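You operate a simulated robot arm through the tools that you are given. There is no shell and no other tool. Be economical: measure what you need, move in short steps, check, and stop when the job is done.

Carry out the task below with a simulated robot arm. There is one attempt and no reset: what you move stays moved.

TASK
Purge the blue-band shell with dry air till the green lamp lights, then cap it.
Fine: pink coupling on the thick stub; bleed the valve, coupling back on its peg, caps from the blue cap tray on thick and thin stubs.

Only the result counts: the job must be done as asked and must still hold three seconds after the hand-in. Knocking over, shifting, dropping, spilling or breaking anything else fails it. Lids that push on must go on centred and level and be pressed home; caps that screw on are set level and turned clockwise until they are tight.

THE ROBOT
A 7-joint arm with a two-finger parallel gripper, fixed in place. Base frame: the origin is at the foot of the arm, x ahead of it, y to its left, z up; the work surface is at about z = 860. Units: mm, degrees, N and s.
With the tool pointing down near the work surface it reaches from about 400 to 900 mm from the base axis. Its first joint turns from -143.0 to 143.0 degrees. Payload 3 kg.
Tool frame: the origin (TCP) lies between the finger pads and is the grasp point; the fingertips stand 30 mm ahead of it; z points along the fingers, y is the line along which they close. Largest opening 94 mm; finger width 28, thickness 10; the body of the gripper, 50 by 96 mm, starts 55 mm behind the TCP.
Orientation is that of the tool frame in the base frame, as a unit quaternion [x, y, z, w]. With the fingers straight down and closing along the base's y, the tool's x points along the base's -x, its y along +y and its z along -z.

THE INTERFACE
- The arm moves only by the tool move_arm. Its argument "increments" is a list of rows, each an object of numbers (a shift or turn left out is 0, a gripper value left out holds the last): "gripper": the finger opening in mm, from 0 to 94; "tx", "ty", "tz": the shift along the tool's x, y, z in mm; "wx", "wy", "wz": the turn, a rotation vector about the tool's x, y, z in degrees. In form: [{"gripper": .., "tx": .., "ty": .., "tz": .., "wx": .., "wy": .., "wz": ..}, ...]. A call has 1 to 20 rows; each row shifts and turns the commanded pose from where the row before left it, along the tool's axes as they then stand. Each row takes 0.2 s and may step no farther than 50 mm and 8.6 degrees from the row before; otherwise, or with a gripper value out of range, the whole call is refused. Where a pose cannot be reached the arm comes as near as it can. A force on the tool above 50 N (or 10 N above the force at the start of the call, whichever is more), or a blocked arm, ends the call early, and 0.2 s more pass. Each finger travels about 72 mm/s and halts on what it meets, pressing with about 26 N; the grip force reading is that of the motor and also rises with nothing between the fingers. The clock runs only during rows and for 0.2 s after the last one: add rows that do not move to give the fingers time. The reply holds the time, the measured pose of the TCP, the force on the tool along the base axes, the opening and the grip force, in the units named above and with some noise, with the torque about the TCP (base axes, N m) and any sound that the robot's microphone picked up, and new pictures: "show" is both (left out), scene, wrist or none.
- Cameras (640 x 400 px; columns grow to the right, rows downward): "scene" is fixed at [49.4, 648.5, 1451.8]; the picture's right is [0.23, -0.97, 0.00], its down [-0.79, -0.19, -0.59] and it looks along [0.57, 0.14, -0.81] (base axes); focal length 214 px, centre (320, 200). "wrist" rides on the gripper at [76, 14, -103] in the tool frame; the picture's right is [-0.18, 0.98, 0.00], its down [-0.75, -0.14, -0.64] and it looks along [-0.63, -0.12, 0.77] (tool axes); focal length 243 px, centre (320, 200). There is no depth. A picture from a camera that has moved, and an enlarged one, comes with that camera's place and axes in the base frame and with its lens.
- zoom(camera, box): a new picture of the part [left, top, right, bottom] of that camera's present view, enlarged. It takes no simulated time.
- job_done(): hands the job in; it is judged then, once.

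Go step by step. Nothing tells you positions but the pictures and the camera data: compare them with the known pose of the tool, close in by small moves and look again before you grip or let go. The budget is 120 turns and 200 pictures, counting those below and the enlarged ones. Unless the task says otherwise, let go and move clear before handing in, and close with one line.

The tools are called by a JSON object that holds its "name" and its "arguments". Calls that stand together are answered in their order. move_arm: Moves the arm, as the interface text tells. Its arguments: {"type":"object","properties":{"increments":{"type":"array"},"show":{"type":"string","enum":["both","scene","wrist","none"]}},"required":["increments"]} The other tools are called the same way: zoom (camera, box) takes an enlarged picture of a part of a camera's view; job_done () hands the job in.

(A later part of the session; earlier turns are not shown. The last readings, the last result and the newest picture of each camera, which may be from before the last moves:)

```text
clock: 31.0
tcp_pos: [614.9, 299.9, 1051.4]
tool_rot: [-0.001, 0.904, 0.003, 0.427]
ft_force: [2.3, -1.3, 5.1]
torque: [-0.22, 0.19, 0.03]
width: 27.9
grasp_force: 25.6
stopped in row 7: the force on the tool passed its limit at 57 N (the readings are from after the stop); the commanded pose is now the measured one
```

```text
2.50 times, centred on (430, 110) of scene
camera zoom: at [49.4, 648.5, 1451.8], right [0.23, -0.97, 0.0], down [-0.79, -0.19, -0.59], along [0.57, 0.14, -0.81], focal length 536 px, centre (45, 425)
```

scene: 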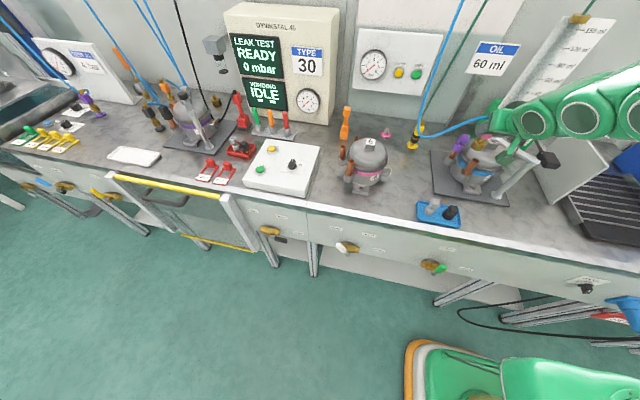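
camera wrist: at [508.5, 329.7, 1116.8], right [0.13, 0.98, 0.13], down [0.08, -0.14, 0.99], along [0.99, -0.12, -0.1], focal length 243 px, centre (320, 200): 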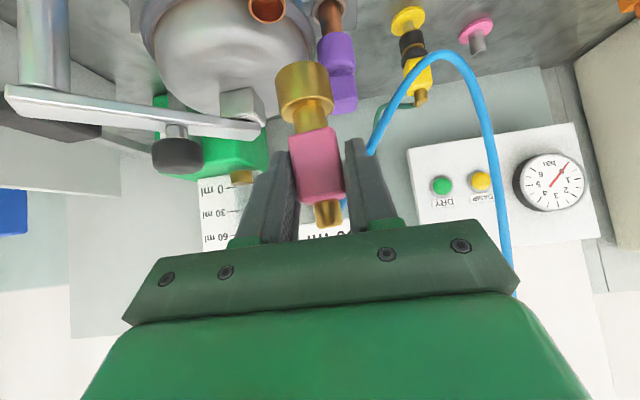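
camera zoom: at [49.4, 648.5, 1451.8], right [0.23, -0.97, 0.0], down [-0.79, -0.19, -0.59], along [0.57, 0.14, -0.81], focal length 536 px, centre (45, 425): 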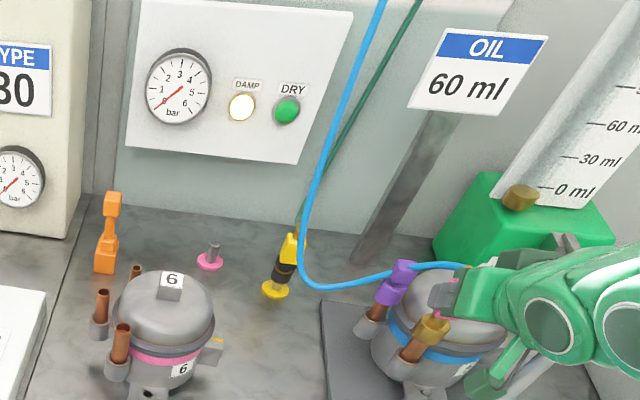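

The DAMP lamp is lit, so the coupling is on. I'll check the gauge and the purple valve before letting go.

{"name": "zoom", "arguments": {"camera": "scene", "box": [350, 30, 440, 90]}}

{"name": "zoom", "arguments": {"camera": "scene", "box": [440, 120, 500, 180]}}

{"name": "zoom", "arguments": {"camera": "wrist", "box": [220, 0, 440, 200]}}

```text
6.67 times, centred on (395, 60) of scene
camera zoom: at [49.4, 648.5, 1451.8], right [0.23, -0.97, 0.0], down [-0.79, -0.19, -0.59], along [0.57, 0.14, -0.81], focal length 1430 px, centre (-180, 1133)
```

zoom: 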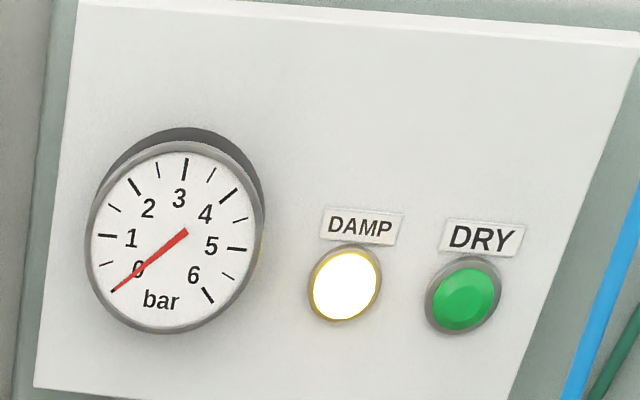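

```text
6.67 times, centred on (470, 150) of scene
camera zoom: at [49.4, 648.5, 1451.8], right [0.23, -0.97, 0.0], down [-0.79, -0.19, -0.59], along [0.57, 0.14, -0.81], focal length 1430 px, centre (-680, 533)
```

zoom: 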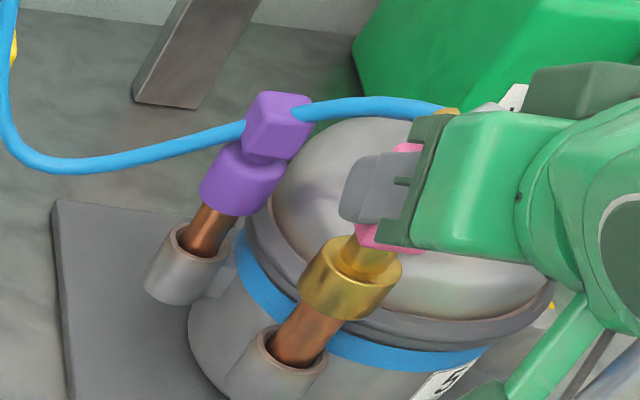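

```text
2.00 times, centred on (330, 100) of wrist
camera zoom: at [486.4, 314.8, 1057.2], right [0.11, 0.98, 0.15], down [-0.02, -0.15, 0.99], along [0.99, -0.11, 0.0], focal length 485 px, centre (300, 400)
```

zoom: 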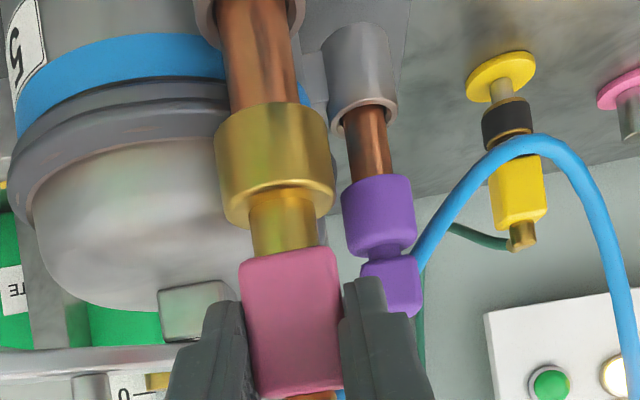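

The gauge still reads 0, so I'll press a little more to be sure the coupling is fully home, and watch the panel.

{"name": "move_arm", "arguments": {"increments": [{"tx": 1.15, "tz": 0.96}, {"tx": 1.15, "tz": 0.96}, {"tx": 1.15, "tz": 0.96}, {}, {}], "show": "none"}}

{"name": "zoom", "arguments": {"camera": "scene", "box": [350, 30, 510, 190]}}

```text
clock: 31.8
tcp_pos: [614.6, 302.2, 1051.3]
tool_rot: [-0.003, 0.903, 0.006, 0.43]
ft_force: [-0.7, -4.8, 8.9]
torque: [-0.92, 0.3, -0.21]
width: 27.6
grasp_force: 26.0
stopped in row 3: the force on the tool passed its limit at 54 N (the readings are from after the stop); the commanded pose is now the measured one
```

```text
2.50 times, centred on (430, 110) of scene
camera zoom: at [49.4, 648.5, 1451.8], right [0.23, -0.97, 0.0], down [-0.79, -0.19, -0.59], along [0.57, 0.14, -0.81], focal length 536 px, centre (45, 425)
```

zoom: 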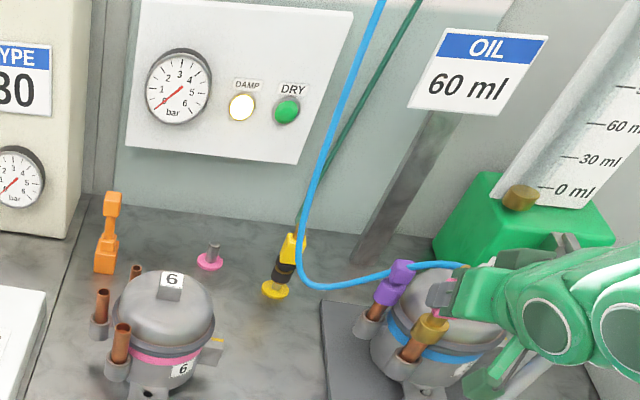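

It's on its stop. I'll release it and retreat, then see the valve.

{"name": "move_arm", "arguments": {"increments": [{"gripper": 50}, {}, {}, {"tz": -20}, {"tz": -30}, {"tz": -40}, {}], "show": "both"}}

{"name": "zoom", "arguments": {"camera": "wrist", "box": [220, 0, 440, 200]}}

```text
clock: 33.6
tcp_pos: [553.0, 289.4, 1080.8]
tool_rot: [0.007, 0.913, -0.007, 0.409]
ft_force: [1.0, 1.4, 0.2]
torque: [0.0, -0.01, 0.0]
width: 49.9
grasp_force: 0.1
stopped in row 7: the arm was blocked; the commanded pose is now the measured one
camera wrist: at [425.3, 308.0, 1091.5], right [0.14, 0.98, 0.13], down [0.02, -0.13, 0.99], along [0.99, -0.14, -0.04], focal length 243 px, centre (320, 200)
```

scene: 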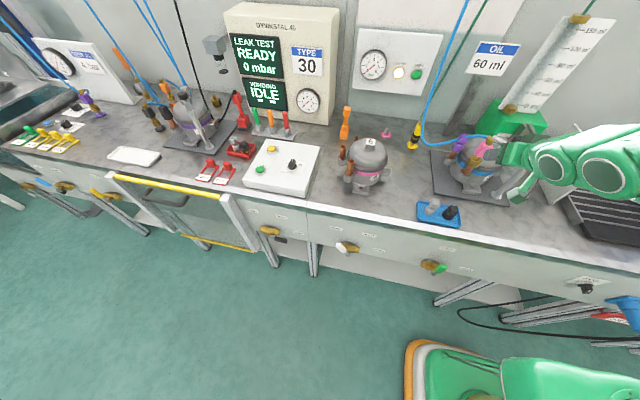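
wrist: 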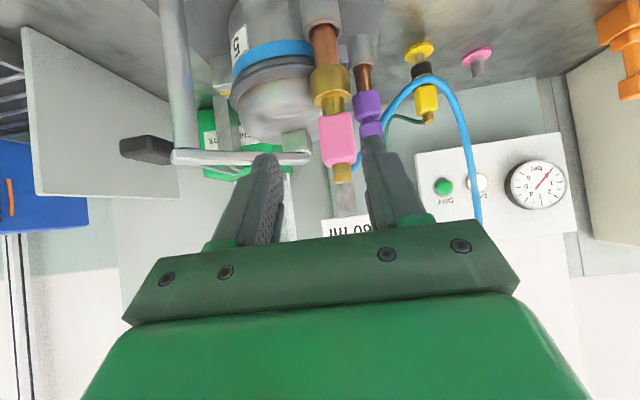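

```text
2.00 times, centred on (330, 100) of wrist
camera zoom: at [425.3, 308.0, 1091.5], right [0.14, 0.98, 0.13], down [0.02, -0.13, 0.99], along [0.99, -0.14, -0.04], focal length 485 px, centre (300, 400)
```

zoom: 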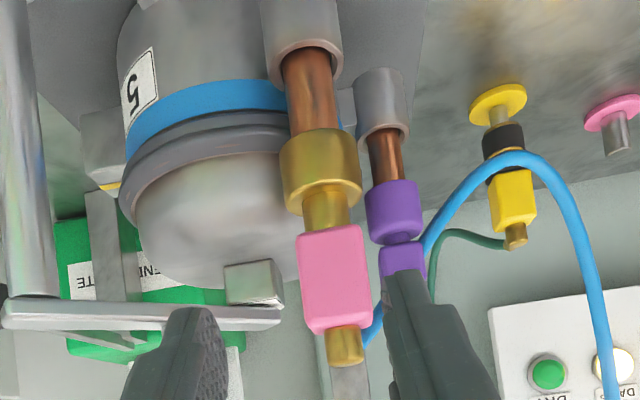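

The coupling stands upright on the stub and DAMP is lit. I'll raise, straighten the tool and come around to the +y side of the purple valve with the camera at +y.

{"name": "move_arm", "arguments": {"increments": [{"tx": -25, "tz": -30, "ty": 10}, {"tx": -20, "tz": -30, "ty": 20}, {"wy": 8.5, "ty": 20}, {"wy": 8.5, "ty": 20}, {"wy": 8.5, "ty": 20}, {"wy": 8.5, "ty": 20}, {"wy": 8.5, "ty": 20}, {"wy": 5.8}, {}], "show": "none"}}

```text
clock: 35.6
tcp_pos: [538.9, 421.3, 1155.5]
tool_rot: [0.008, 1.0, -0.004, 0.003]
ft_force: [-0.2, 0.6, -1.1]
torque: [0.0, 0.02, -0.01]
width: 49.7
grasp_force: 0.0
```

{"name": "move_arm", "arguments": {"increments": [{"wz": 8.5}, {"wz": 8.5}, {"wz": 8.5}, {"wz": 8.5}, {"wz": 8.5}, {"wz": 8.5}, {"wz": 8.5}, {"wz": 8.5}, {"wz": 8.5}, {"wz": 8.5}, {"wz": 5}, {"ty": 35, "tz": 11}, {"ty": 35, "tz": 11}, {"ty": 35, "tz": 11}, {"ty": 36, "tz": 12}, {}], "show": "wrist"}}

{"name": "zoom", "arguments": {"camera": "wrist", "box": [250, 100, 390, 230]}}

{"name": "zoom", "arguments": {"camera": "scene", "box": [440, 110, 510, 180]}}

```text
clock: 39.0
tcp_pos: [679.8, 418.9, 1111.7]
tool_rot: [0.713, 0.701, -0.001, 0.004]
ft_force: [0.6, 0.5, -0.4]
torque: [-0.01, 0.02, 0.01]
width: 50.2
grasp_force: 0.1
camera wrist: at [694.5, 497.1, 1213.1], right [0.98, -0.2, 0.01], down [-0.16, -0.75, 0.65], along [-0.12, -0.63, -0.76], focal length 243 px, centre (320, 200)
```

wrist: 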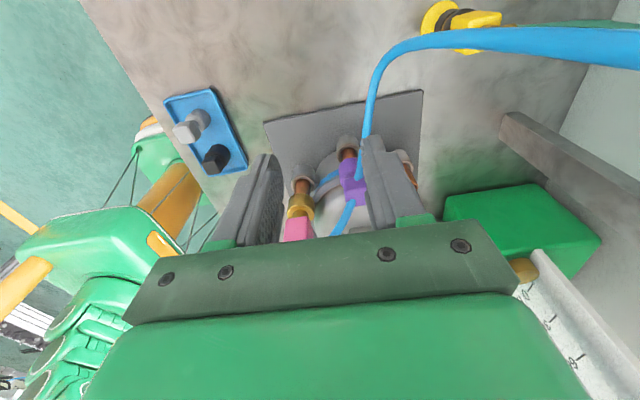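

```text
3.08 times, centred on (320, 165) of wrist
camera zoom: at [694.5, 497.1, 1213.1], right [0.98, -0.2, 0.01], down [-0.16, -0.75, 0.65], along [-0.12, -0.63, -0.76], focal length 746 px, centre (320, 308)
```

zoom: 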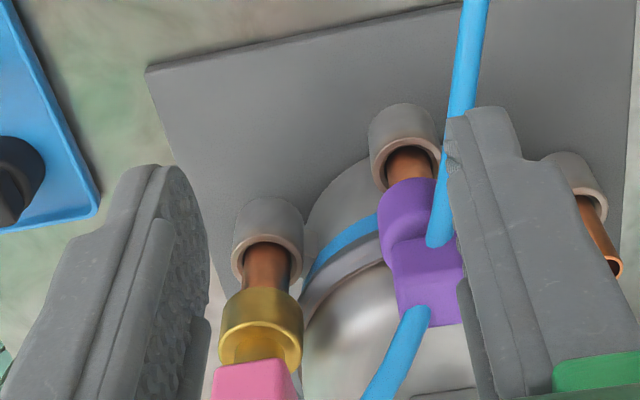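

```text
5.71 times, centred on (475, 145) of scene
camera zoom: at [49.4, 648.5, 1451.8], right [0.23, -0.97, 0.0], down [-0.79, -0.19, -0.59], along [0.57, 0.14, -0.81], focal length 1226 px, centre (-566, 514)
```

zoom: 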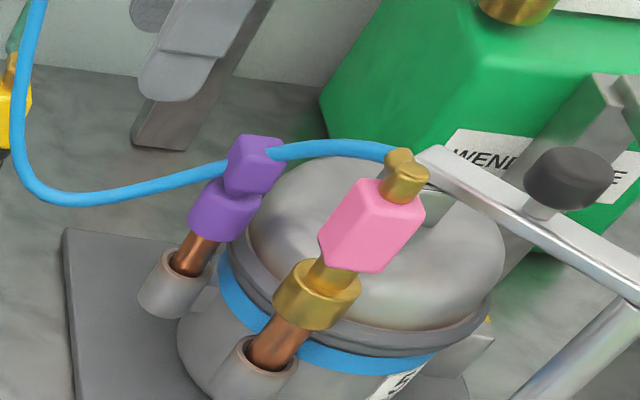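

The purple knob centre comes out at (702, 334, ~1009), about 21 mm square, and the hose just passes through it visually. I'll go above it with the fingers closing along x and look.

{"name": "move_arm", "arguments": {"increments": [{"tx": -42, "ty": 11}, {"tx": -42, "ty": 11}, {"tz": 25}, {"tz": 25}, {}], "show": "wrist"}}

{"name": "zoom", "arguments": {"camera": "scene", "box": [440, 110, 510, 180]}}

{"name": "zoom", "arguments": {"camera": "wrist", "box": [240, 120, 400, 250]}}

```text
clock: 40.2
tcp_pos: [701.9, 333.5, 1061.5]
tool_rot: [0.713, 0.701, 0.0, 0.005]
ft_force: [0.3, -1.0, 0.4]
torque: [0.01, 0.03, 0.04]
width: 49.9
grasp_force: 0.1
camera wrist: at [716.0, 412.2, 1163.8], right [0.98, -0.2, 0.01], down [-0.16, -0.75, 0.65], along [-0.12, -0.63, -0.76], focal length 243 px, centre (320, 200)
```

wrist: 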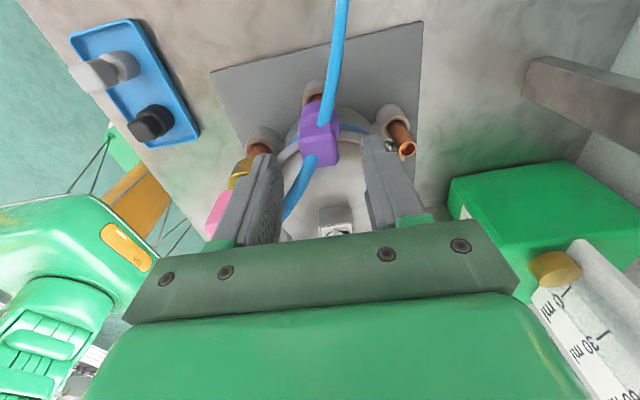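

```text
5.71 times, centred on (475, 145) of scene
camera zoom: at [49.4, 648.5, 1451.8], right [0.23, -0.97, 0.0], down [-0.79, -0.19, -0.59], along [0.57, 0.14, -0.81], focal length 1226 px, centre (-566, 514)
```

zoom: 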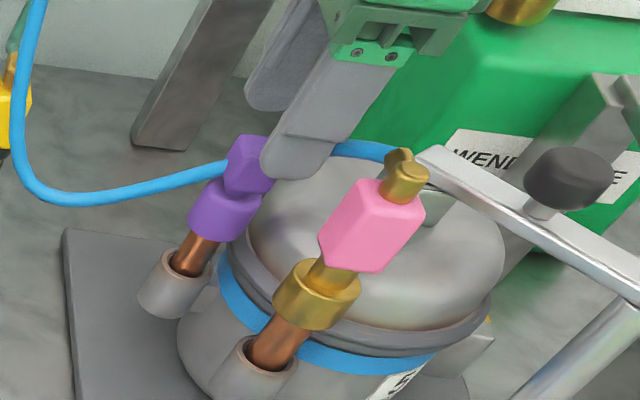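

```text
3.08 times, centred on (320, 185) of wrist
camera zoom: at [716.0, 412.2, 1163.8], right [0.98, -0.2, 0.01], down [-0.16, -0.75, 0.65], along [-0.12, -0.63, -0.76], focal length 746 px, centre (320, 246)
```

zoom: 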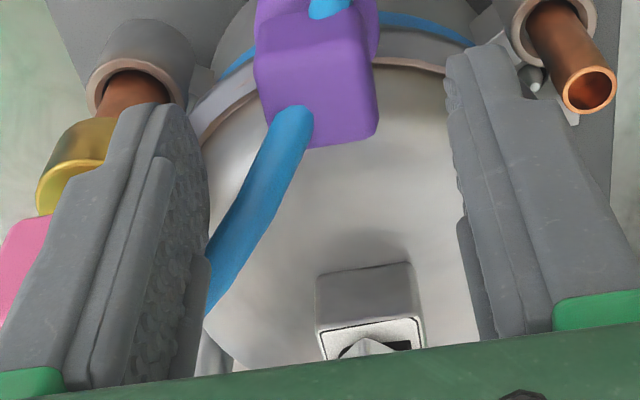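

The knob lies centred between the fingers. I'll lower so the tips reach the knob and close on it, watching for sounds and lamps.

{"name": "move_arm", "arguments": {"increments": [{"tz": 17}, {"tz": 17}, {}, {"gripper": 30}, {"gripper": 18}, {}, {}], "show": "wrist"}}

{"name": "zoom", "arguments": {"camera": "scene", "box": [350, 30, 510, 190]}}

```text
clock: 41.8
tcp_pos: [701.5, 334.0, 1028.9]
tool_rot: [0.713, 0.701, 0.0, 0.004]
ft_force: [-4.4, 1.0, 1.3]
torque: [0.02, -0.01, -0.15]
width: 26.9
grasp_force: 26.0
camera wrist: at [716.0, 412.2, 1130.0], right [0.98, -0.2, 0.01], down [-0.16, -0.75, 0.65], along [-0.12, -0.63, -0.76], focal length 243 px, centre (320, 200)
```

wrist: 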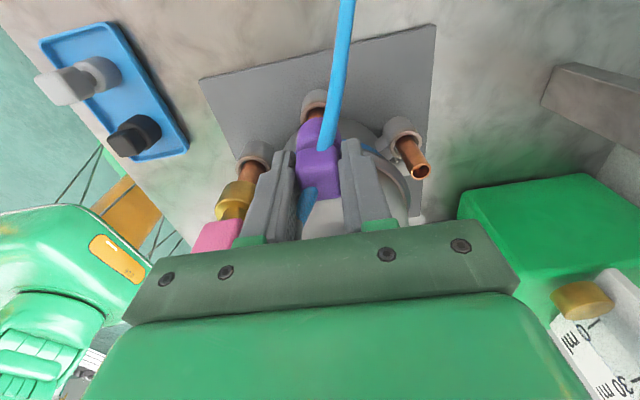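

```text
2.50 times, centred on (430, 110) of scene
camera zoom: at [49.4, 648.5, 1451.8], right [0.23, -0.97, 0.0], down [-0.79, -0.19, -0.59], along [0.57, 0.14, -0.81], focal length 536 px, centre (45, 425)
```

zoom: 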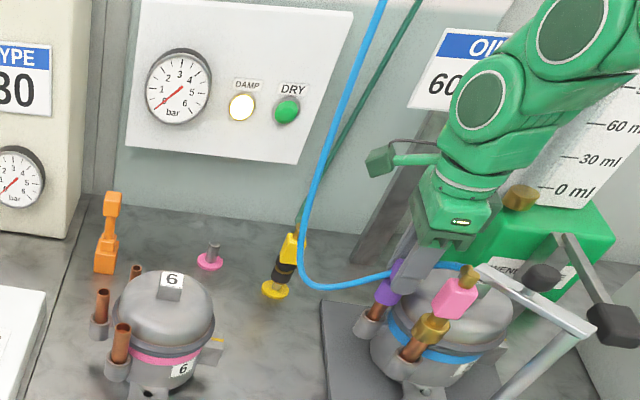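

The knob is gripped but no change yet. I'll try turning it anticlockwise (opening) by about 24° and watch.

{"name": "move_arm", "arguments": {"increments": [{"wz": -8}, {"wz": -8}, {"wz": -8}, {}], "show": "wrist"}}

{"name": "zoom", "arguments": {"camera": "scene", "box": [350, 30, 510, 190]}}

```text
clock: 42.8
tcp_pos: [700.7, 334.7, 1027.3]
tool_rot: [0.55, 0.835, -0.001, 0.004]
ft_force: [-27.5, 9.0, 12.7]
torque: [0.17, 0.55, -0.78]
width: 29.6
grasp_force: 26.0
camera wrist: at [682.8, 412.8, 1129.8], right [0.98, 0.22, 0.0], down [0.16, -0.74, 0.65], along [0.14, -0.63, -0.76], focal length 243 px, centre (320, 200)
```

wrist: 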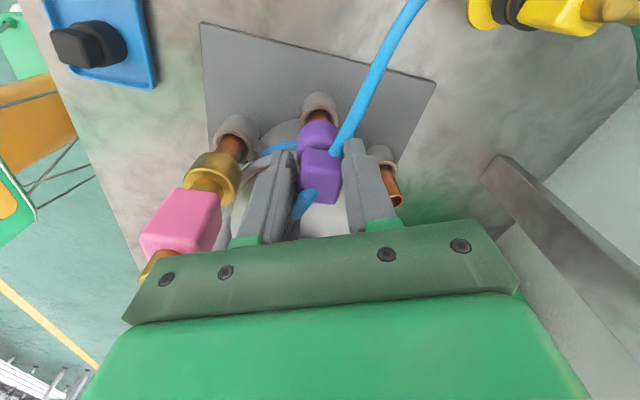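

```text
2.50 times, centred on (430, 110) of scene
camera zoom: at [49.4, 648.5, 1451.8], right [0.23, -0.97, 0.0], down [-0.79, -0.19, -0.59], along [0.57, 0.14, -0.81], focal length 536 px, centre (45, 425)
```

zoom: 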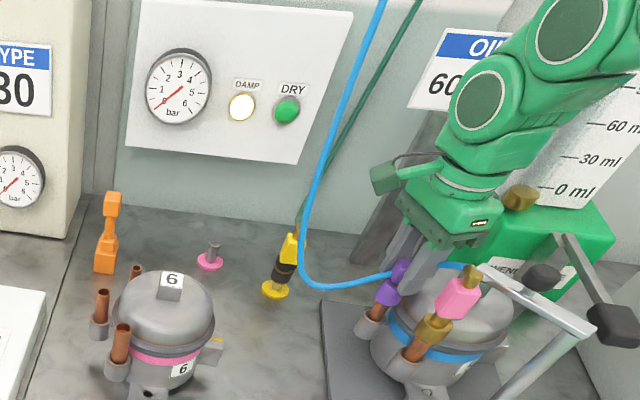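

The knob doesn't turn; it only twists in the fingers and loads the arm. I'll turn back, release, and instead try pressing the knob down with closed fingertips.

{"name": "move_arm", "arguments": {"increments": [{"wz": 8}, {"wz": 8}, {"wz": 8}, {}, {"gripper": 50}, {}, {"tz": -20}, {"tz": -20}, {}], "show": "wrist"}}

{"name": "zoom", "arguments": {"camera": "wrist", "box": [240, 80, 400, 250]}}

{"name": "zoom", "arguments": {"camera": "scene", "box": [440, 110, 510, 180]}}

```text
clock: 44.8
tcp_pos: [701.3, 335.5, 1067.4]
tool_rot: [0.713, 0.701, -0.001, 0.005]
ft_force: [-0.9, -0.2, 0.4]
torque: [-0.02, -0.01, 0.01]
width: 50.2
grasp_force: 0.0
camera wrist: at [715.9, 412.8, 1169.4], right [0.98, -0.2, 0.01], down [-0.16, -0.75, 0.65], along [-0.12, -0.64, -0.76], focal length 243 px, centre (320, 200)
```

wrist: 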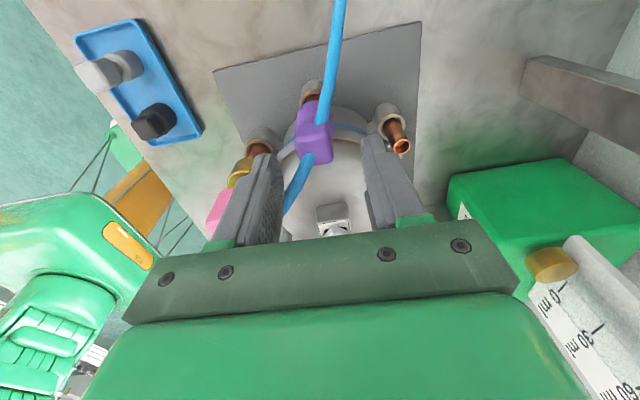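

```text
2.35 times, centred on (320, 165) of wrist
camera zoom: at [715.9, 412.8, 1169.4], right [0.98, -0.2, 0.01], down [-0.16, -0.75, 0.65], along [-0.12, -0.64, -0.76], focal length 571 px, centre (320, 282)
```

zoom: 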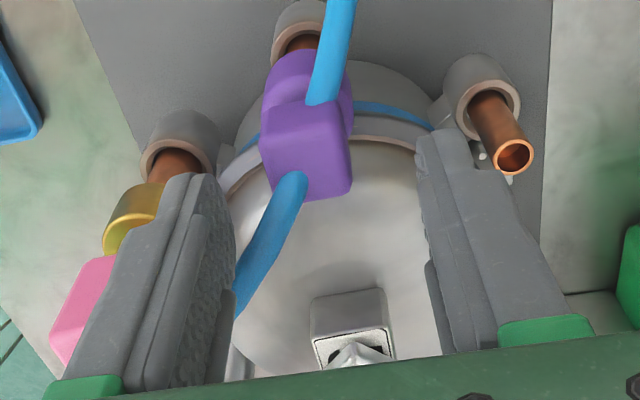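

```text
5.71 times, centred on (475, 145) of scene
camera zoom: at [49.4, 648.5, 1451.8], right [0.23, -0.97, 0.0], down [-0.79, -0.19, -0.59], along [0.57, 0.14, -0.81], focal length 1226 px, centre (-566, 514)
```

zoom: 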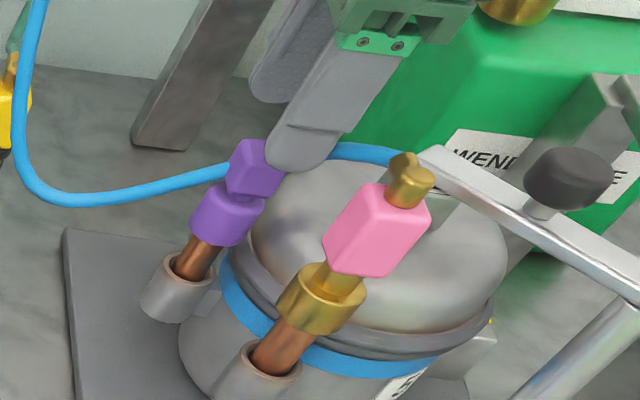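

The shell shifted perhaps a millimetre or two, so I must avoid side loads. The knob centre is now (698, 334.5); I'll close the fingers and press down gently in 1 mm steps.

{"name": "move_arm", "arguments": {"increments": [{"gripper": 0, "ty": -3.3, "tx": -1}, {}, {}, {"tz": 6}, {"tz": 4}, {"tz": 2}, {"tz": 2}, {"tz": 2}, {}], "show": "none"}}

{"name": "zoom", "arguments": {"camera": "scene", "box": [350, 30, 510, 190]}}

```text
clock: 46.6
tcp_pos: [699.0, 335.2, 1057.5]
tool_rot: [0.712, 0.702, 0.004, 0.006]
ft_force: [-0.8, 0.4, 4.4]
torque: [-0.03, 0.01, -0.05]
width: 0.0
grasp_force: 26.2
stopped in row 8: the force on the tool passed its limit at 55 N (the readings are from after the stop); the commanded pose is now the measured one
```

```text
2.50 times, centred on (430, 110) of scene
camera zoom: at [49.4, 648.5, 1451.8], right [0.23, -0.97, 0.0], down [-0.79, -0.19, -0.59], along [0.57, 0.14, -0.81], focal length 536 px, centre (45, 425)
```

zoom: 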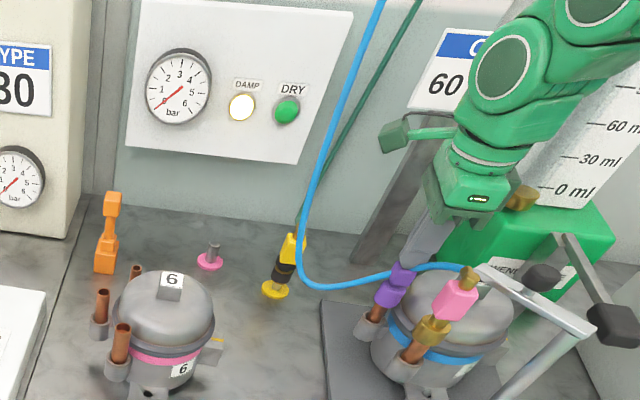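

Pressing does nothing. I'll back off and look for another candidate: the taps on the bench front and details of the purple piece.

{"name": "move_arm", "arguments": {"increments": [{"tz": -30}, {"tx": 40, "tz": -20}, {"tx": 40}, {}], "show": "none"}}

{"name": "zoom", "arguments": {"camera": "scene", "box": [240, 200, 460, 290]}}

{"name": "zoom", "arguments": {"camera": "scene", "box": [0, 30, 240, 190]}}

{"name": "zoom", "arguments": {"camera": "scene", "box": [440, 125, 480, 165]}}

{"name": "zoom", "arguments": {"camera": "scene", "box": [460, 0, 640, 180]}}

```text
clock: 47.6
tcp_pos: [700.1, 414.9, 1104.8]
tool_rot: [0.712, 0.702, 0.003, 0.007]
ft_force: [0.4, 0.7, -0.1]
torque: [0.02, -0.01, 0.03]
width: 0.0
grasp_force: 26.3
```

```text
2.91 times, centred on (350, 245) of scene
camera zoom: at [49.4, 648.5, 1451.8], right [0.23, -0.97, 0.0], down [-0.79, -0.19, -0.59], along [0.57, 0.14, -0.81], focal length 624 px, centre (233, 69)
```

zoom: 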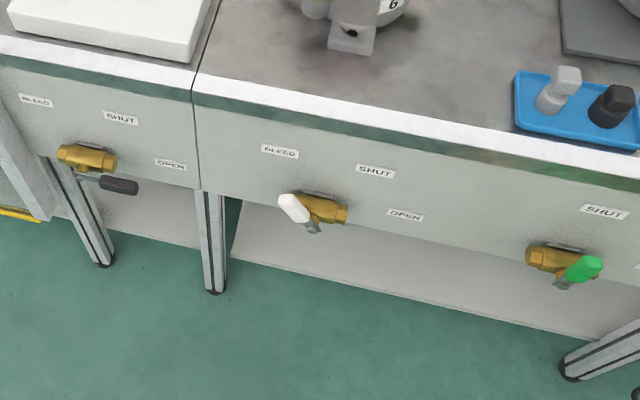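

```text
2.50 times, centred on (120, 110) of scene
camera zoom: at [49.4, 648.5, 1451.8], right [0.23, -0.97, 0.0], down [-0.79, -0.19, -0.59], along [0.57, 0.14, -0.81], focal length 536 px, centre (820, 425)
```

zoom: 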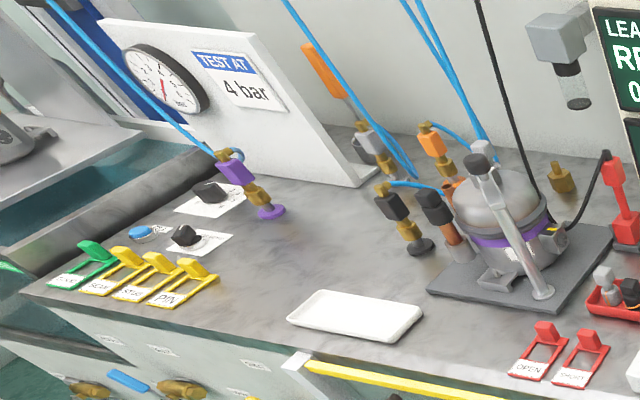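

```text
10.00 times, centred on (460, 145) of scene
camera zoom: at [49.4, 648.5, 1451.8], right [0.23, -0.97, 0.0], down [-0.79, -0.19, -0.59], along [0.57, 0.14, -0.81], focal length 2145 px, centre (-1080, 750)
```

zoom: 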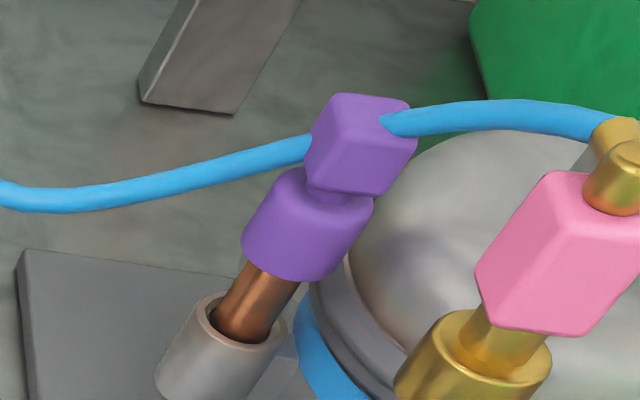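

```text
2.22 times, centred on (550, 90) of scene
camera zoom: at [49.4, 648.5, 1451.8], right [0.23, -0.97, 0.0], down [-0.79, -0.19, -0.59], along [0.57, 0.14, -0.81], focal length 477 px, centre (-191, 444)
```

zoom: 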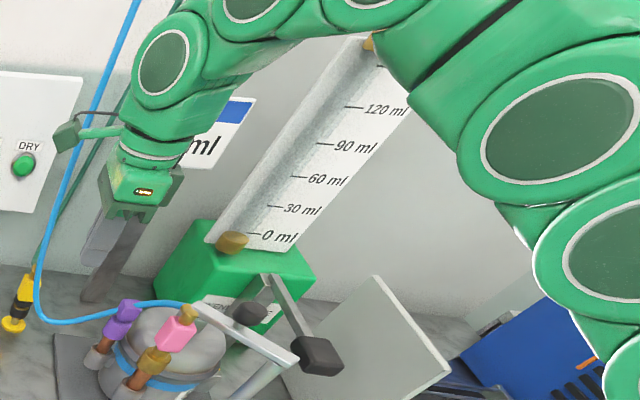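

Found it: the bench front carries ball valves with BLEED / SHUT / OPEN labels. I'll read these panels closely to see which belongs to the dry-air station.

{"name": "zoom", "arguments": {"camera": "scene", "box": [310, 215, 400, 275]}}

{"name": "zoom", "arguments": {"camera": "scene", "box": [400, 235, 490, 295]}}

{"name": "zoom", "arguments": {"camera": "scene", "box": [235, 205, 325, 265]}}

{"name": "zoom", "arguments": {"camera": "scene", "box": [540, 250, 640, 340]}}

{"name": "zoom", "arguments": {"camera": "scene", "box": [0, 140, 160, 240]}}

```text
6.67 times, centred on (355, 245) of scene
camera zoom: at [49.4, 648.5, 1451.8], right [0.23, -0.97, 0.0], down [-0.79, -0.19, -0.59], along [0.57, 0.14, -0.81], focal length 1430 px, centre (87, -100)
```

zoom: 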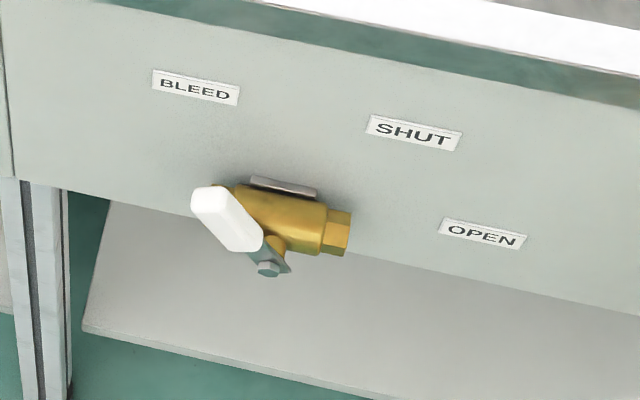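

```text
6.67 times, centred on (445, 265) of scene
camera zoom: at [49.4, 648.5, 1451.8], right [0.23, -0.97, 0.0], down [-0.79, -0.19, -0.59], along [0.57, 0.14, -0.81], focal length 1430 px, centre (-513, -233)
```

zoom: 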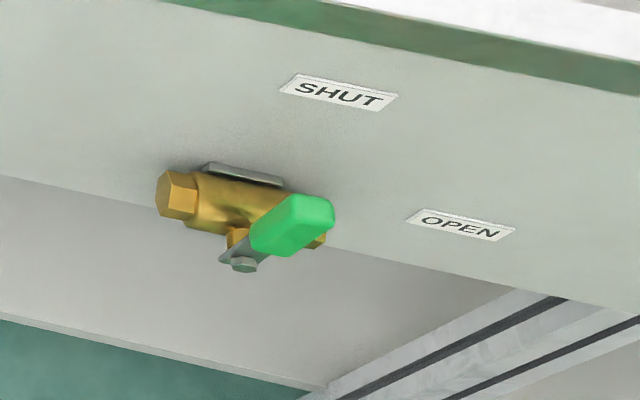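

```text
6.67 times, centred on (280, 235) of scene
camera zoom: at [49.4, 648.5, 1451.8], right [0.23, -0.97, 0.0], down [-0.79, -0.19, -0.59], along [0.57, 0.14, -0.81], focal length 1430 px, centre (587, -33)
```

zoom: 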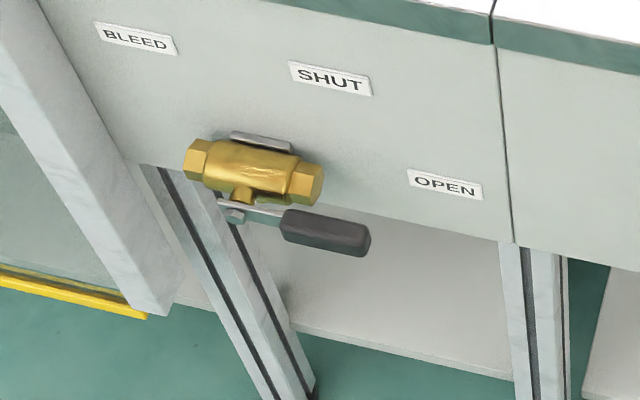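

```text
4.44 times, centred on (590, 295) of scene
camera zoom: at [49.4, 648.5, 1451.8], right [0.23, -0.97, 0.0], down [-0.79, -0.19, -0.59], along [0.57, 0.14, -0.81], focal length 953 px, centre (-880, -222)
```

zoom: 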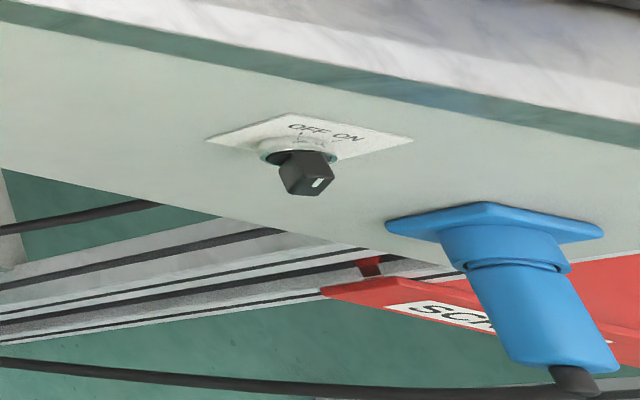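

```text
4.00 times, centred on (80, 190) of scene
camera zoom: at [49.4, 648.5, 1451.8], right [0.23, -0.97, 0.0], down [-0.79, -0.19, -0.59], along [0.57, 0.14, -0.81], focal length 858 px, centre (1280, 240)
```

zoom: 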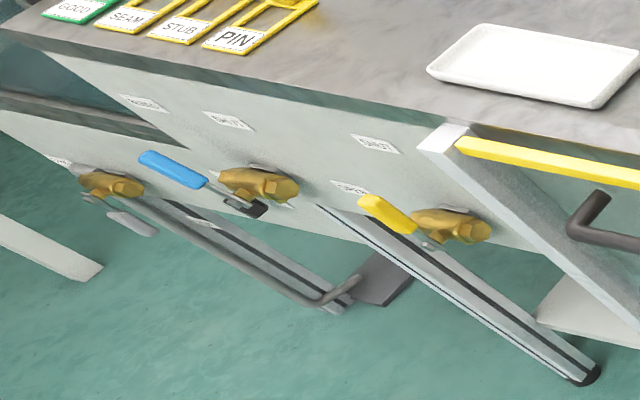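

The white-handled valve (BLEED/SHUT/OPEN) on the bench front at about (345, 640, 800) sits under the dry-air panel and now points to BLEED. So the sequence is open it → wait for DRY → bleed → disconnect. I'll go look at it closely.

{"name": "move_arm", "arguments": {"increments": [{"ty": -40, "tz": -15}, {"ty": -40, "tz": -15}, {"ty": -40, "tx": 20}, {"ty": -40, "tx": 20}, {"ty": -40, "tx": 20}, {"ty": -40, "tx": 20}, {"wz": -8.5}, {"wz": -8.5}, {"wz": -8.5}, {"wz": -8.5}, {"wz": -8.5}, {"wz": -8.5}, {"wz": -8.5}, {"wz": -8.5}, {"wz": -8.5}, {"wz": -8.5}, {"wz": -5}, {}], "show": "none"}}

```text
clock: 51.4
tcp_pos: [459.8, 498.4, 1133.6]
tool_rot: [0.006, 1.0, -0.001, 0.006]
ft_force: [-0.4, 0.5, -1.8]
torque: [-0.03, -0.01, 0.0]
width: 0.0
grasp_force: 26.2
```

{"name": "move_arm", "arguments": {"increments": [{"tx": 42, "ty": 24}, {"tx": 42, "ty": 24}, {"tx": 42, "ty": 24}, {"tx": 42, "ty": 24}, {"tx": 42, "ty": 24}, {"wy": -8}, {"wy": -8}, {"wy": -8}, {"wy": -8}, {"wy": -8}, {"tx": 25, "tz": 25}, {"tx": 25, "tz": 25}, {"tx": 25, "tz": 25}, {}], "show": "both"}}

```text
clock: 54.6
tcp_pos: [275.8, 614.4, 1020.2]
tool_rot: [0.036, 0.943, -0.012, 0.33]
ft_force: [-0.1, 0.7, 0.6]
torque: [-0.01, -0.03, -0.04]
width: 0.0
grasp_force: 26.6
stopped in row 14: the arm was blocked; the commanded pose is now the measured one
camera wrist: at [154.3, 638.4, 1052.3], right [0.22, 0.97, 0.12], down [0.18, -0.16, 0.97], along [0.96, -0.19, -0.21], focal length 243 px, centre (320, 200)
```

scene: 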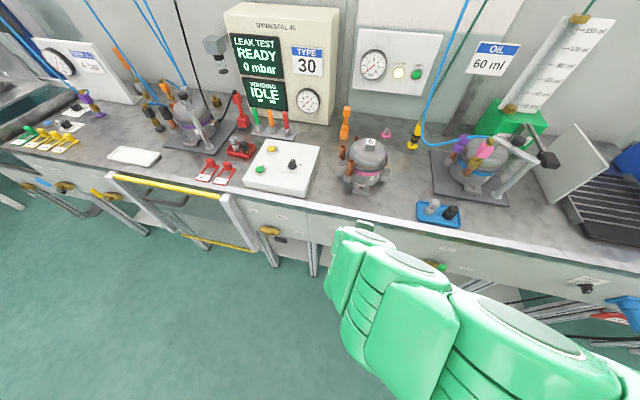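
wrist: 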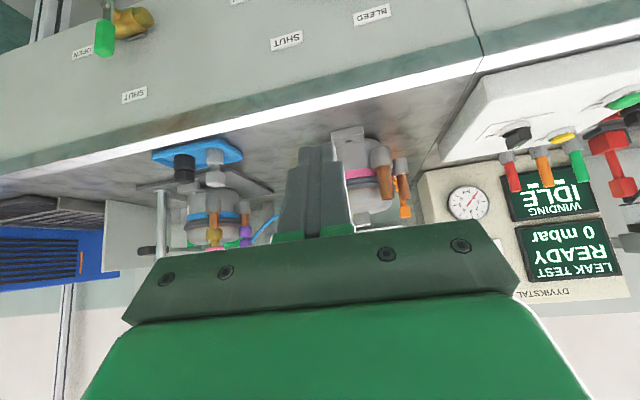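

The arm reached a joint limit in that pose. I'll straighten the tool to vertical and lower it in front of the bench so the wrist camera sees the valve panel.

{"name": "move_arm", "arguments": {"increments": [{"wy": 8}, {"wy": 8}, {"wy": 8}, {"wy": 8}, {"wy": 6.5}, {"tz": 40}, {"tz": 40}, {"tz": 40}, {}], "show": "wrist"}}

```text
clock: 56.6
tcp_pos: [273.2, 615.8, 900.8]
tool_rot: [0.034, 0.999, 0.002, 0.003]
ft_force: [-0.1, 0.3, 0.1]
torque: [0.01, 0.01, -0.01]
width: 0.0
grasp_force: 26.0
camera wrist: at [197.5, 635.4, 1003.3], right [0.25, 0.97, 0.01], down [0.74, -0.19, 0.65], along [0.63, -0.16, -0.76], focal length 243 px, centre (320, 200)
```

wrist: 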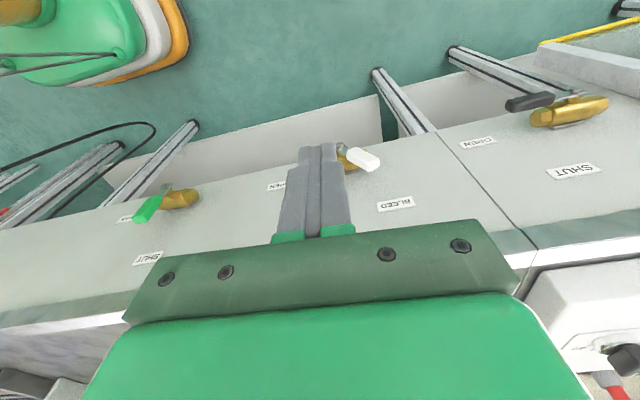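

The white valve is behind the fingers, so I'll shift sideways to see it.

{"name": "move_arm", "arguments": {"increments": [{"ty": -35}, {"ty": -35}, {}], "show": "wrist"}}

{"name": "zoom", "arguments": {"camera": "wrist", "box": [320, 100, 500, 230]}}

```text
clock: 57.4
tcp_pos: [269.0, 545.8, 902.2]
tool_rot: [0.035, 0.999, 0.004, 0.005]
ft_force: [-0.7, -0.5, 0.6]
torque: [-0.02, -0.01, -0.03]
width: 0.1
grasp_force: 26.3
camera wrist: at [193.3, 565.9, 1004.1], right [0.25, 0.97, 0.01], down [0.74, -0.2, 0.65], along [0.63, -0.16, -0.76], focal length 243 px, centre (320, 200)
```

wrist: 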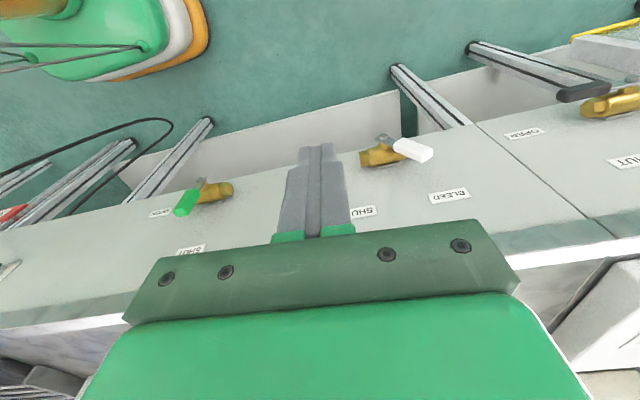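

```text
3.08 times, centred on (410, 165) of wrist
camera zoom: at [193.3, 565.9, 1004.1], right [0.25, 0.97, 0.01], down [0.74, -0.2, 0.65], along [0.63, -0.16, -0.76], focal length 746 px, centre (43, 308)
```

zoom: 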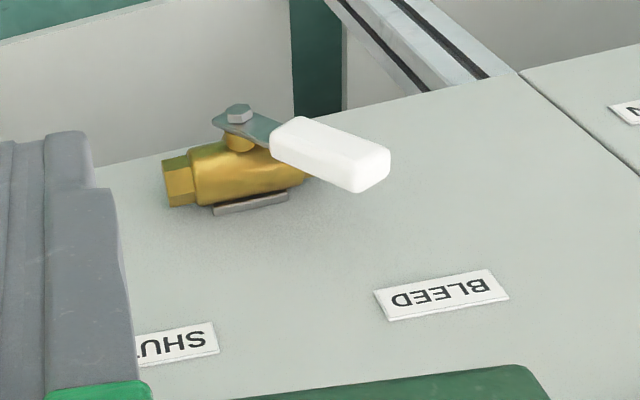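

The white lever clearly points to BLEED: pivot ≈(362, 617, 693), lever end ≈(375, 660, 741), panel face ≈ x 419. OPEN should be horizontal to the right (−y). I'll push it over with closed fingertips, starting from its left side.

{"name": "move_arm", "arguments": {"increments": [{"wz": -4, "ty": 40}, {"ty": 40}, {"ty": 40}, {"ty": 36}, {"tx": -25, "tz": 20}, {"tx": -25, "tz": 30}, {"tx": -25, "tz": 40}, {"tx": -22, "tz": 30}, {}], "show": "both"}}

{"name": "zoom", "arguments": {"camera": "wrist", "box": [220, 100, 400, 230]}}

```text
clock: 59.4
tcp_pos: [368.7, 701.5, 784.2]
tool_rot: [0.0, 1.0, 0.003, 0.004]
ft_force: [-0.1, -0.4, -0.4]
torque: [0.0, 0.0, 0.01]
width: 0.0
grasp_force: 25.7
camera wrist: at [292.1, 716.6, 886.1], right [0.18, 0.98, 0.01], down [0.75, -0.14, 0.65], along [0.64, -0.11, -0.76], focal length 243 px, centre (320, 200)
```

scene: 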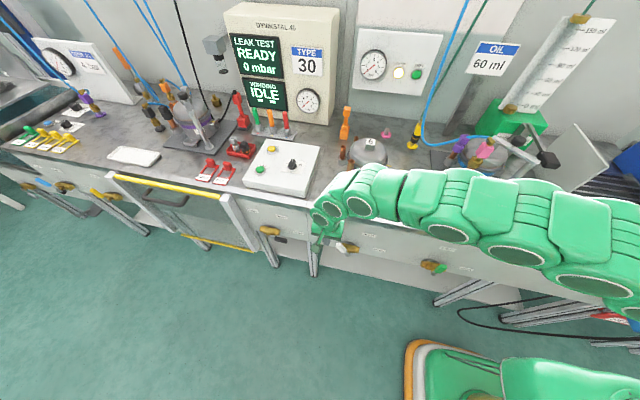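
wrist: 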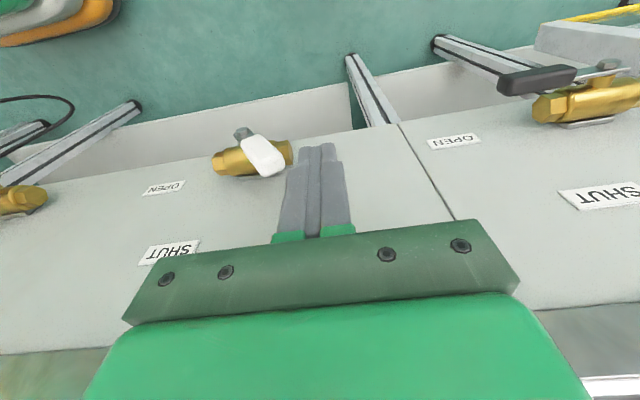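

```text
3.08 times, centred on (310, 165) of wrist
camera zoom: at [292.1, 716.6, 886.1], right [0.18, 0.98, 0.01], down [0.75, -0.14, 0.65], along [0.64, -0.11, -0.76], focal length 746 px, centre (351, 308)
```

zoom: 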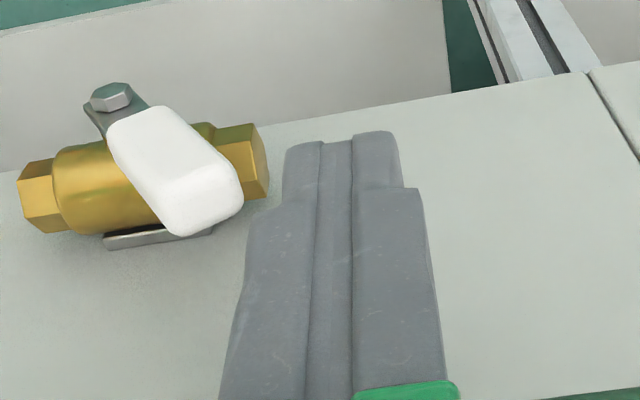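

Better triangulation: pivot ≈(384, 621, 651), lever end ≈(385, 664, 727), panel at x≈438. I'll drop to x 384, tip z≈695, and push the lever towards upright.

{"name": "move_arm", "arguments": {"increments": [{"tx": -15, "tz": 20}, {"tz": 39}, {"ty": -10}, {"ty": -10}, {"ty": -10}, {"ty": -10}, {"ty": -10}, {"ty": -10}, {}], "show": "wrist"}}

{"name": "zoom", "arguments": {"camera": "wrist", "box": [220, 100, 400, 230]}}

```text
clock: 60.6
tcp_pos: [384.0, 677.9, 728.4]
tool_rot: [-0.003, 1.0, 0.01, 0.007]
ft_force: [-1.0, 8.2, 9.4]
torque: [-0.11, 0.06, -0.04]
width: 0.0
grasp_force: 25.6
stopped in row 6: the force on the tool passed its limit at 59 N (the readings are from after the stop); the commanded pose is now the measured one
camera wrist: at [306.8, 691.6, 830.9], right [0.18, 0.98, 0.02], down [0.75, -0.15, 0.65], along [0.64, -0.1, -0.76], focal length 243 px, centre (320, 200)
```

wrist: 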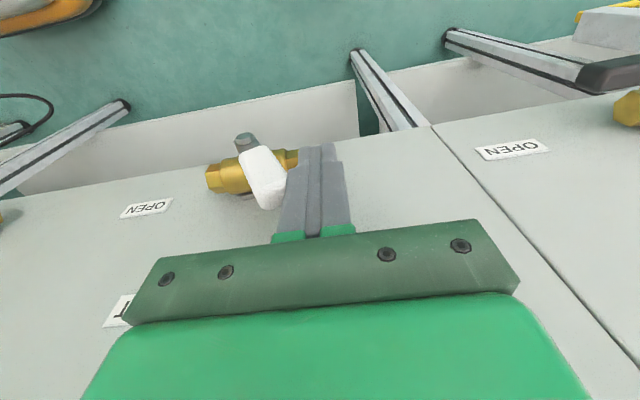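

```text
3.08 times, centred on (310, 165) of wrist
camera zoom: at [306.8, 691.6, 830.9], right [0.18, 0.98, 0.02], down [0.75, -0.15, 0.65], along [0.64, -0.1, -0.76], focal length 746 px, centre (351, 308)
```

zoom: 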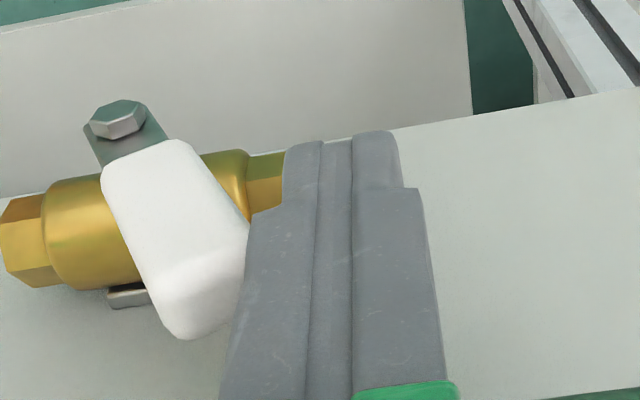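

It stopped on contact with the lever end. The steps may have been too coarse, so I'll push on slowly in 2 mm steps.

{"name": "move_arm", "arguments": {"increments": [{"ty": -2}, {"ty": -2}, {"ty": -2}, {"ty": -2}, {"ty": -2}, {"ty": -2}, {"ty": -2}, {"ty": -2}, {"ty": -2}, {"ty": -2}, {}], "show": "none"}}

{"name": "zoom", "arguments": {"camera": "wrist", "box": [220, 100, 400, 230]}}

```text
clock: 61.6
tcp_pos: [384.9, 672.7, 731.9]
tool_rot: [-0.002, 1.0, 0.012, 0.008]
ft_force: [-1.4, 0.8, 3.0]
torque: [-0.03, 0.02, -0.05]
width: 0.2
grasp_force: 26.1
stopped in row 4: the force on the tool passed its limit at 53 N (the readings are from after the stop); the commanded pose is now the measured one
```

```text
3.08 times, centred on (310, 165) of wrist
camera zoom: at [306.8, 686.1, 833.8], right [0.18, 0.98, 0.03], down [0.74, -0.15, 0.65], along [0.64, -0.1, -0.76], focal length 746 px, centre (351, 308)
```

zoom: 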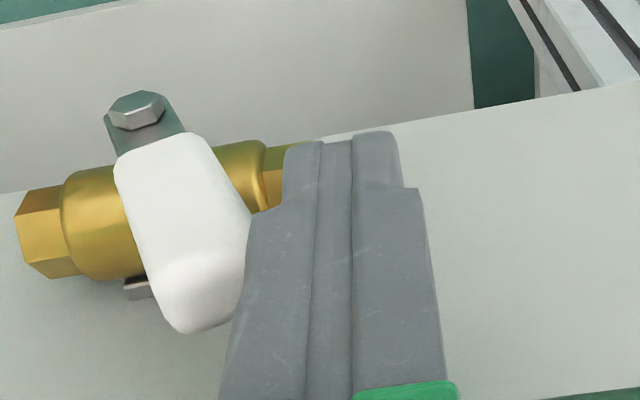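

The lever is moving but stiff. I'll follow its arc with 1 mm steps.

{"name": "move_arm", "arguments": {"increments": [{"ty": -1.2, "tz": -0.5}, {"ty": -1.2, "tz": -0.5}, {"ty": -1.2, "tz": -0.5}, {"ty": -1.2, "tz": -0.5}, {"ty": -1.2, "tz": -0.5}, {"ty": -1.2, "tz": -0.5}, {"ty": -1.2, "tz": -0.5}, {"ty": -1.2, "tz": -0.5}, {"ty": -1.2, "tz": -0.5}, {"ty": -1.2, "tz": -0.5}, {"ty": -1.2, "tz": -0.4}, {"ty": -1.2, "tz": -0.4}, {"ty": -1.2, "tz": -0.4}, {"ty": -1.2, "tz": -0.4}, {"ty": -1.2, "tz": -0.4}, {}], "show": "none"}}

{"name": "zoom", "arguments": {"camera": "wrist", "box": [220, 100, 400, 230]}}

```text
clock: 65.0
tcp_pos: [385.0, 654.4, 738.1]
tool_rot: [-0.002, 1.0, 0.01, 0.008]
ft_force: [1.2, 6.5, 32.6]
torque: [-0.5, 0.29, -0.07]
width: 0.0
grasp_force: 26.4
```

```text
3.08 times, centred on (310, 165) of wrist
camera zoom: at [307.0, 667.5, 840.2], right [0.18, 0.98, 0.03], down [0.74, -0.15, 0.65], along [0.64, -0.1, -0.76], focal length 746 px, centre (351, 308)
```

zoom: 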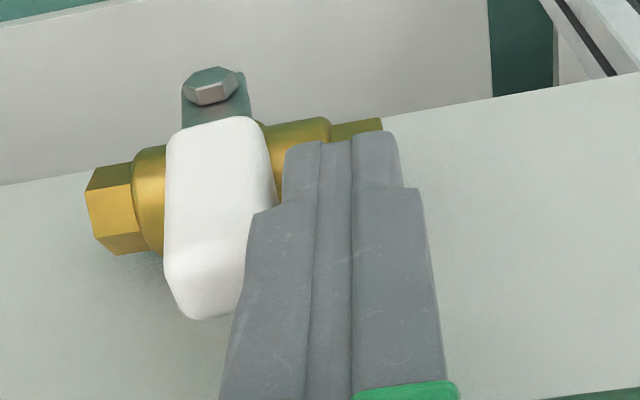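

It's turning: the lever is now nearly upright. I'll raise the tip a bit for leverage and continue over the top.

{"name": "move_arm", "arguments": {"increments": [{"tz": -6}, {"tz": -6}, {"ty": -2}, {"ty": -2}, {"ty": -2}, {"ty": -2}, {"ty": -2}, {"ty": -2}, {"ty": -2}, {"ty": -2}, {"ty": -2}, {"ty": -2}, {"ty": -2}, {"ty": -2}, {"ty": -2}, {"ty": -2}, {"ty": -2}, {"ty": -2}, {"ty": -2}, {}], "show": "none"}}

{"name": "zoom", "arguments": {"camera": "wrist", "box": [220, 80, 400, 230]}}

```text
clock: 69.2
tcp_pos: [385.2, 619.5, 750.1]
tool_rot: [-0.003, 1.0, 0.011, 0.007]
ft_force: [0.7, -0.3, 0.5]
torque: [0.01, 0.04, -0.01]
width: 0.1
grasp_force: 26.3
```

```text
2.67 times, centred on (310, 155) of wrist
camera zoom: at [306.9, 633.3, 851.0], right [0.18, 0.98, 0.03], down [0.74, -0.15, 0.65], along [0.64, -0.1, -0.76], focal length 647 px, centre (347, 320)
```

zoom: 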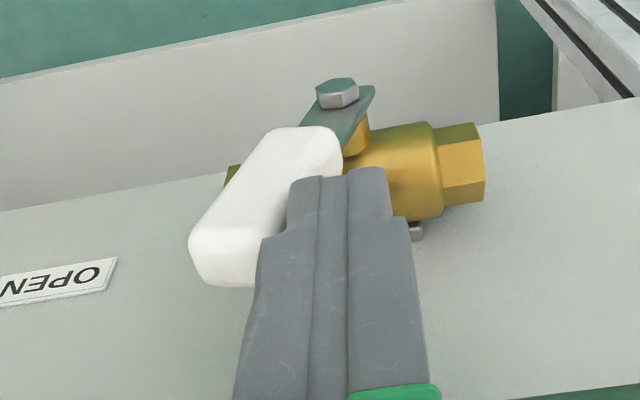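

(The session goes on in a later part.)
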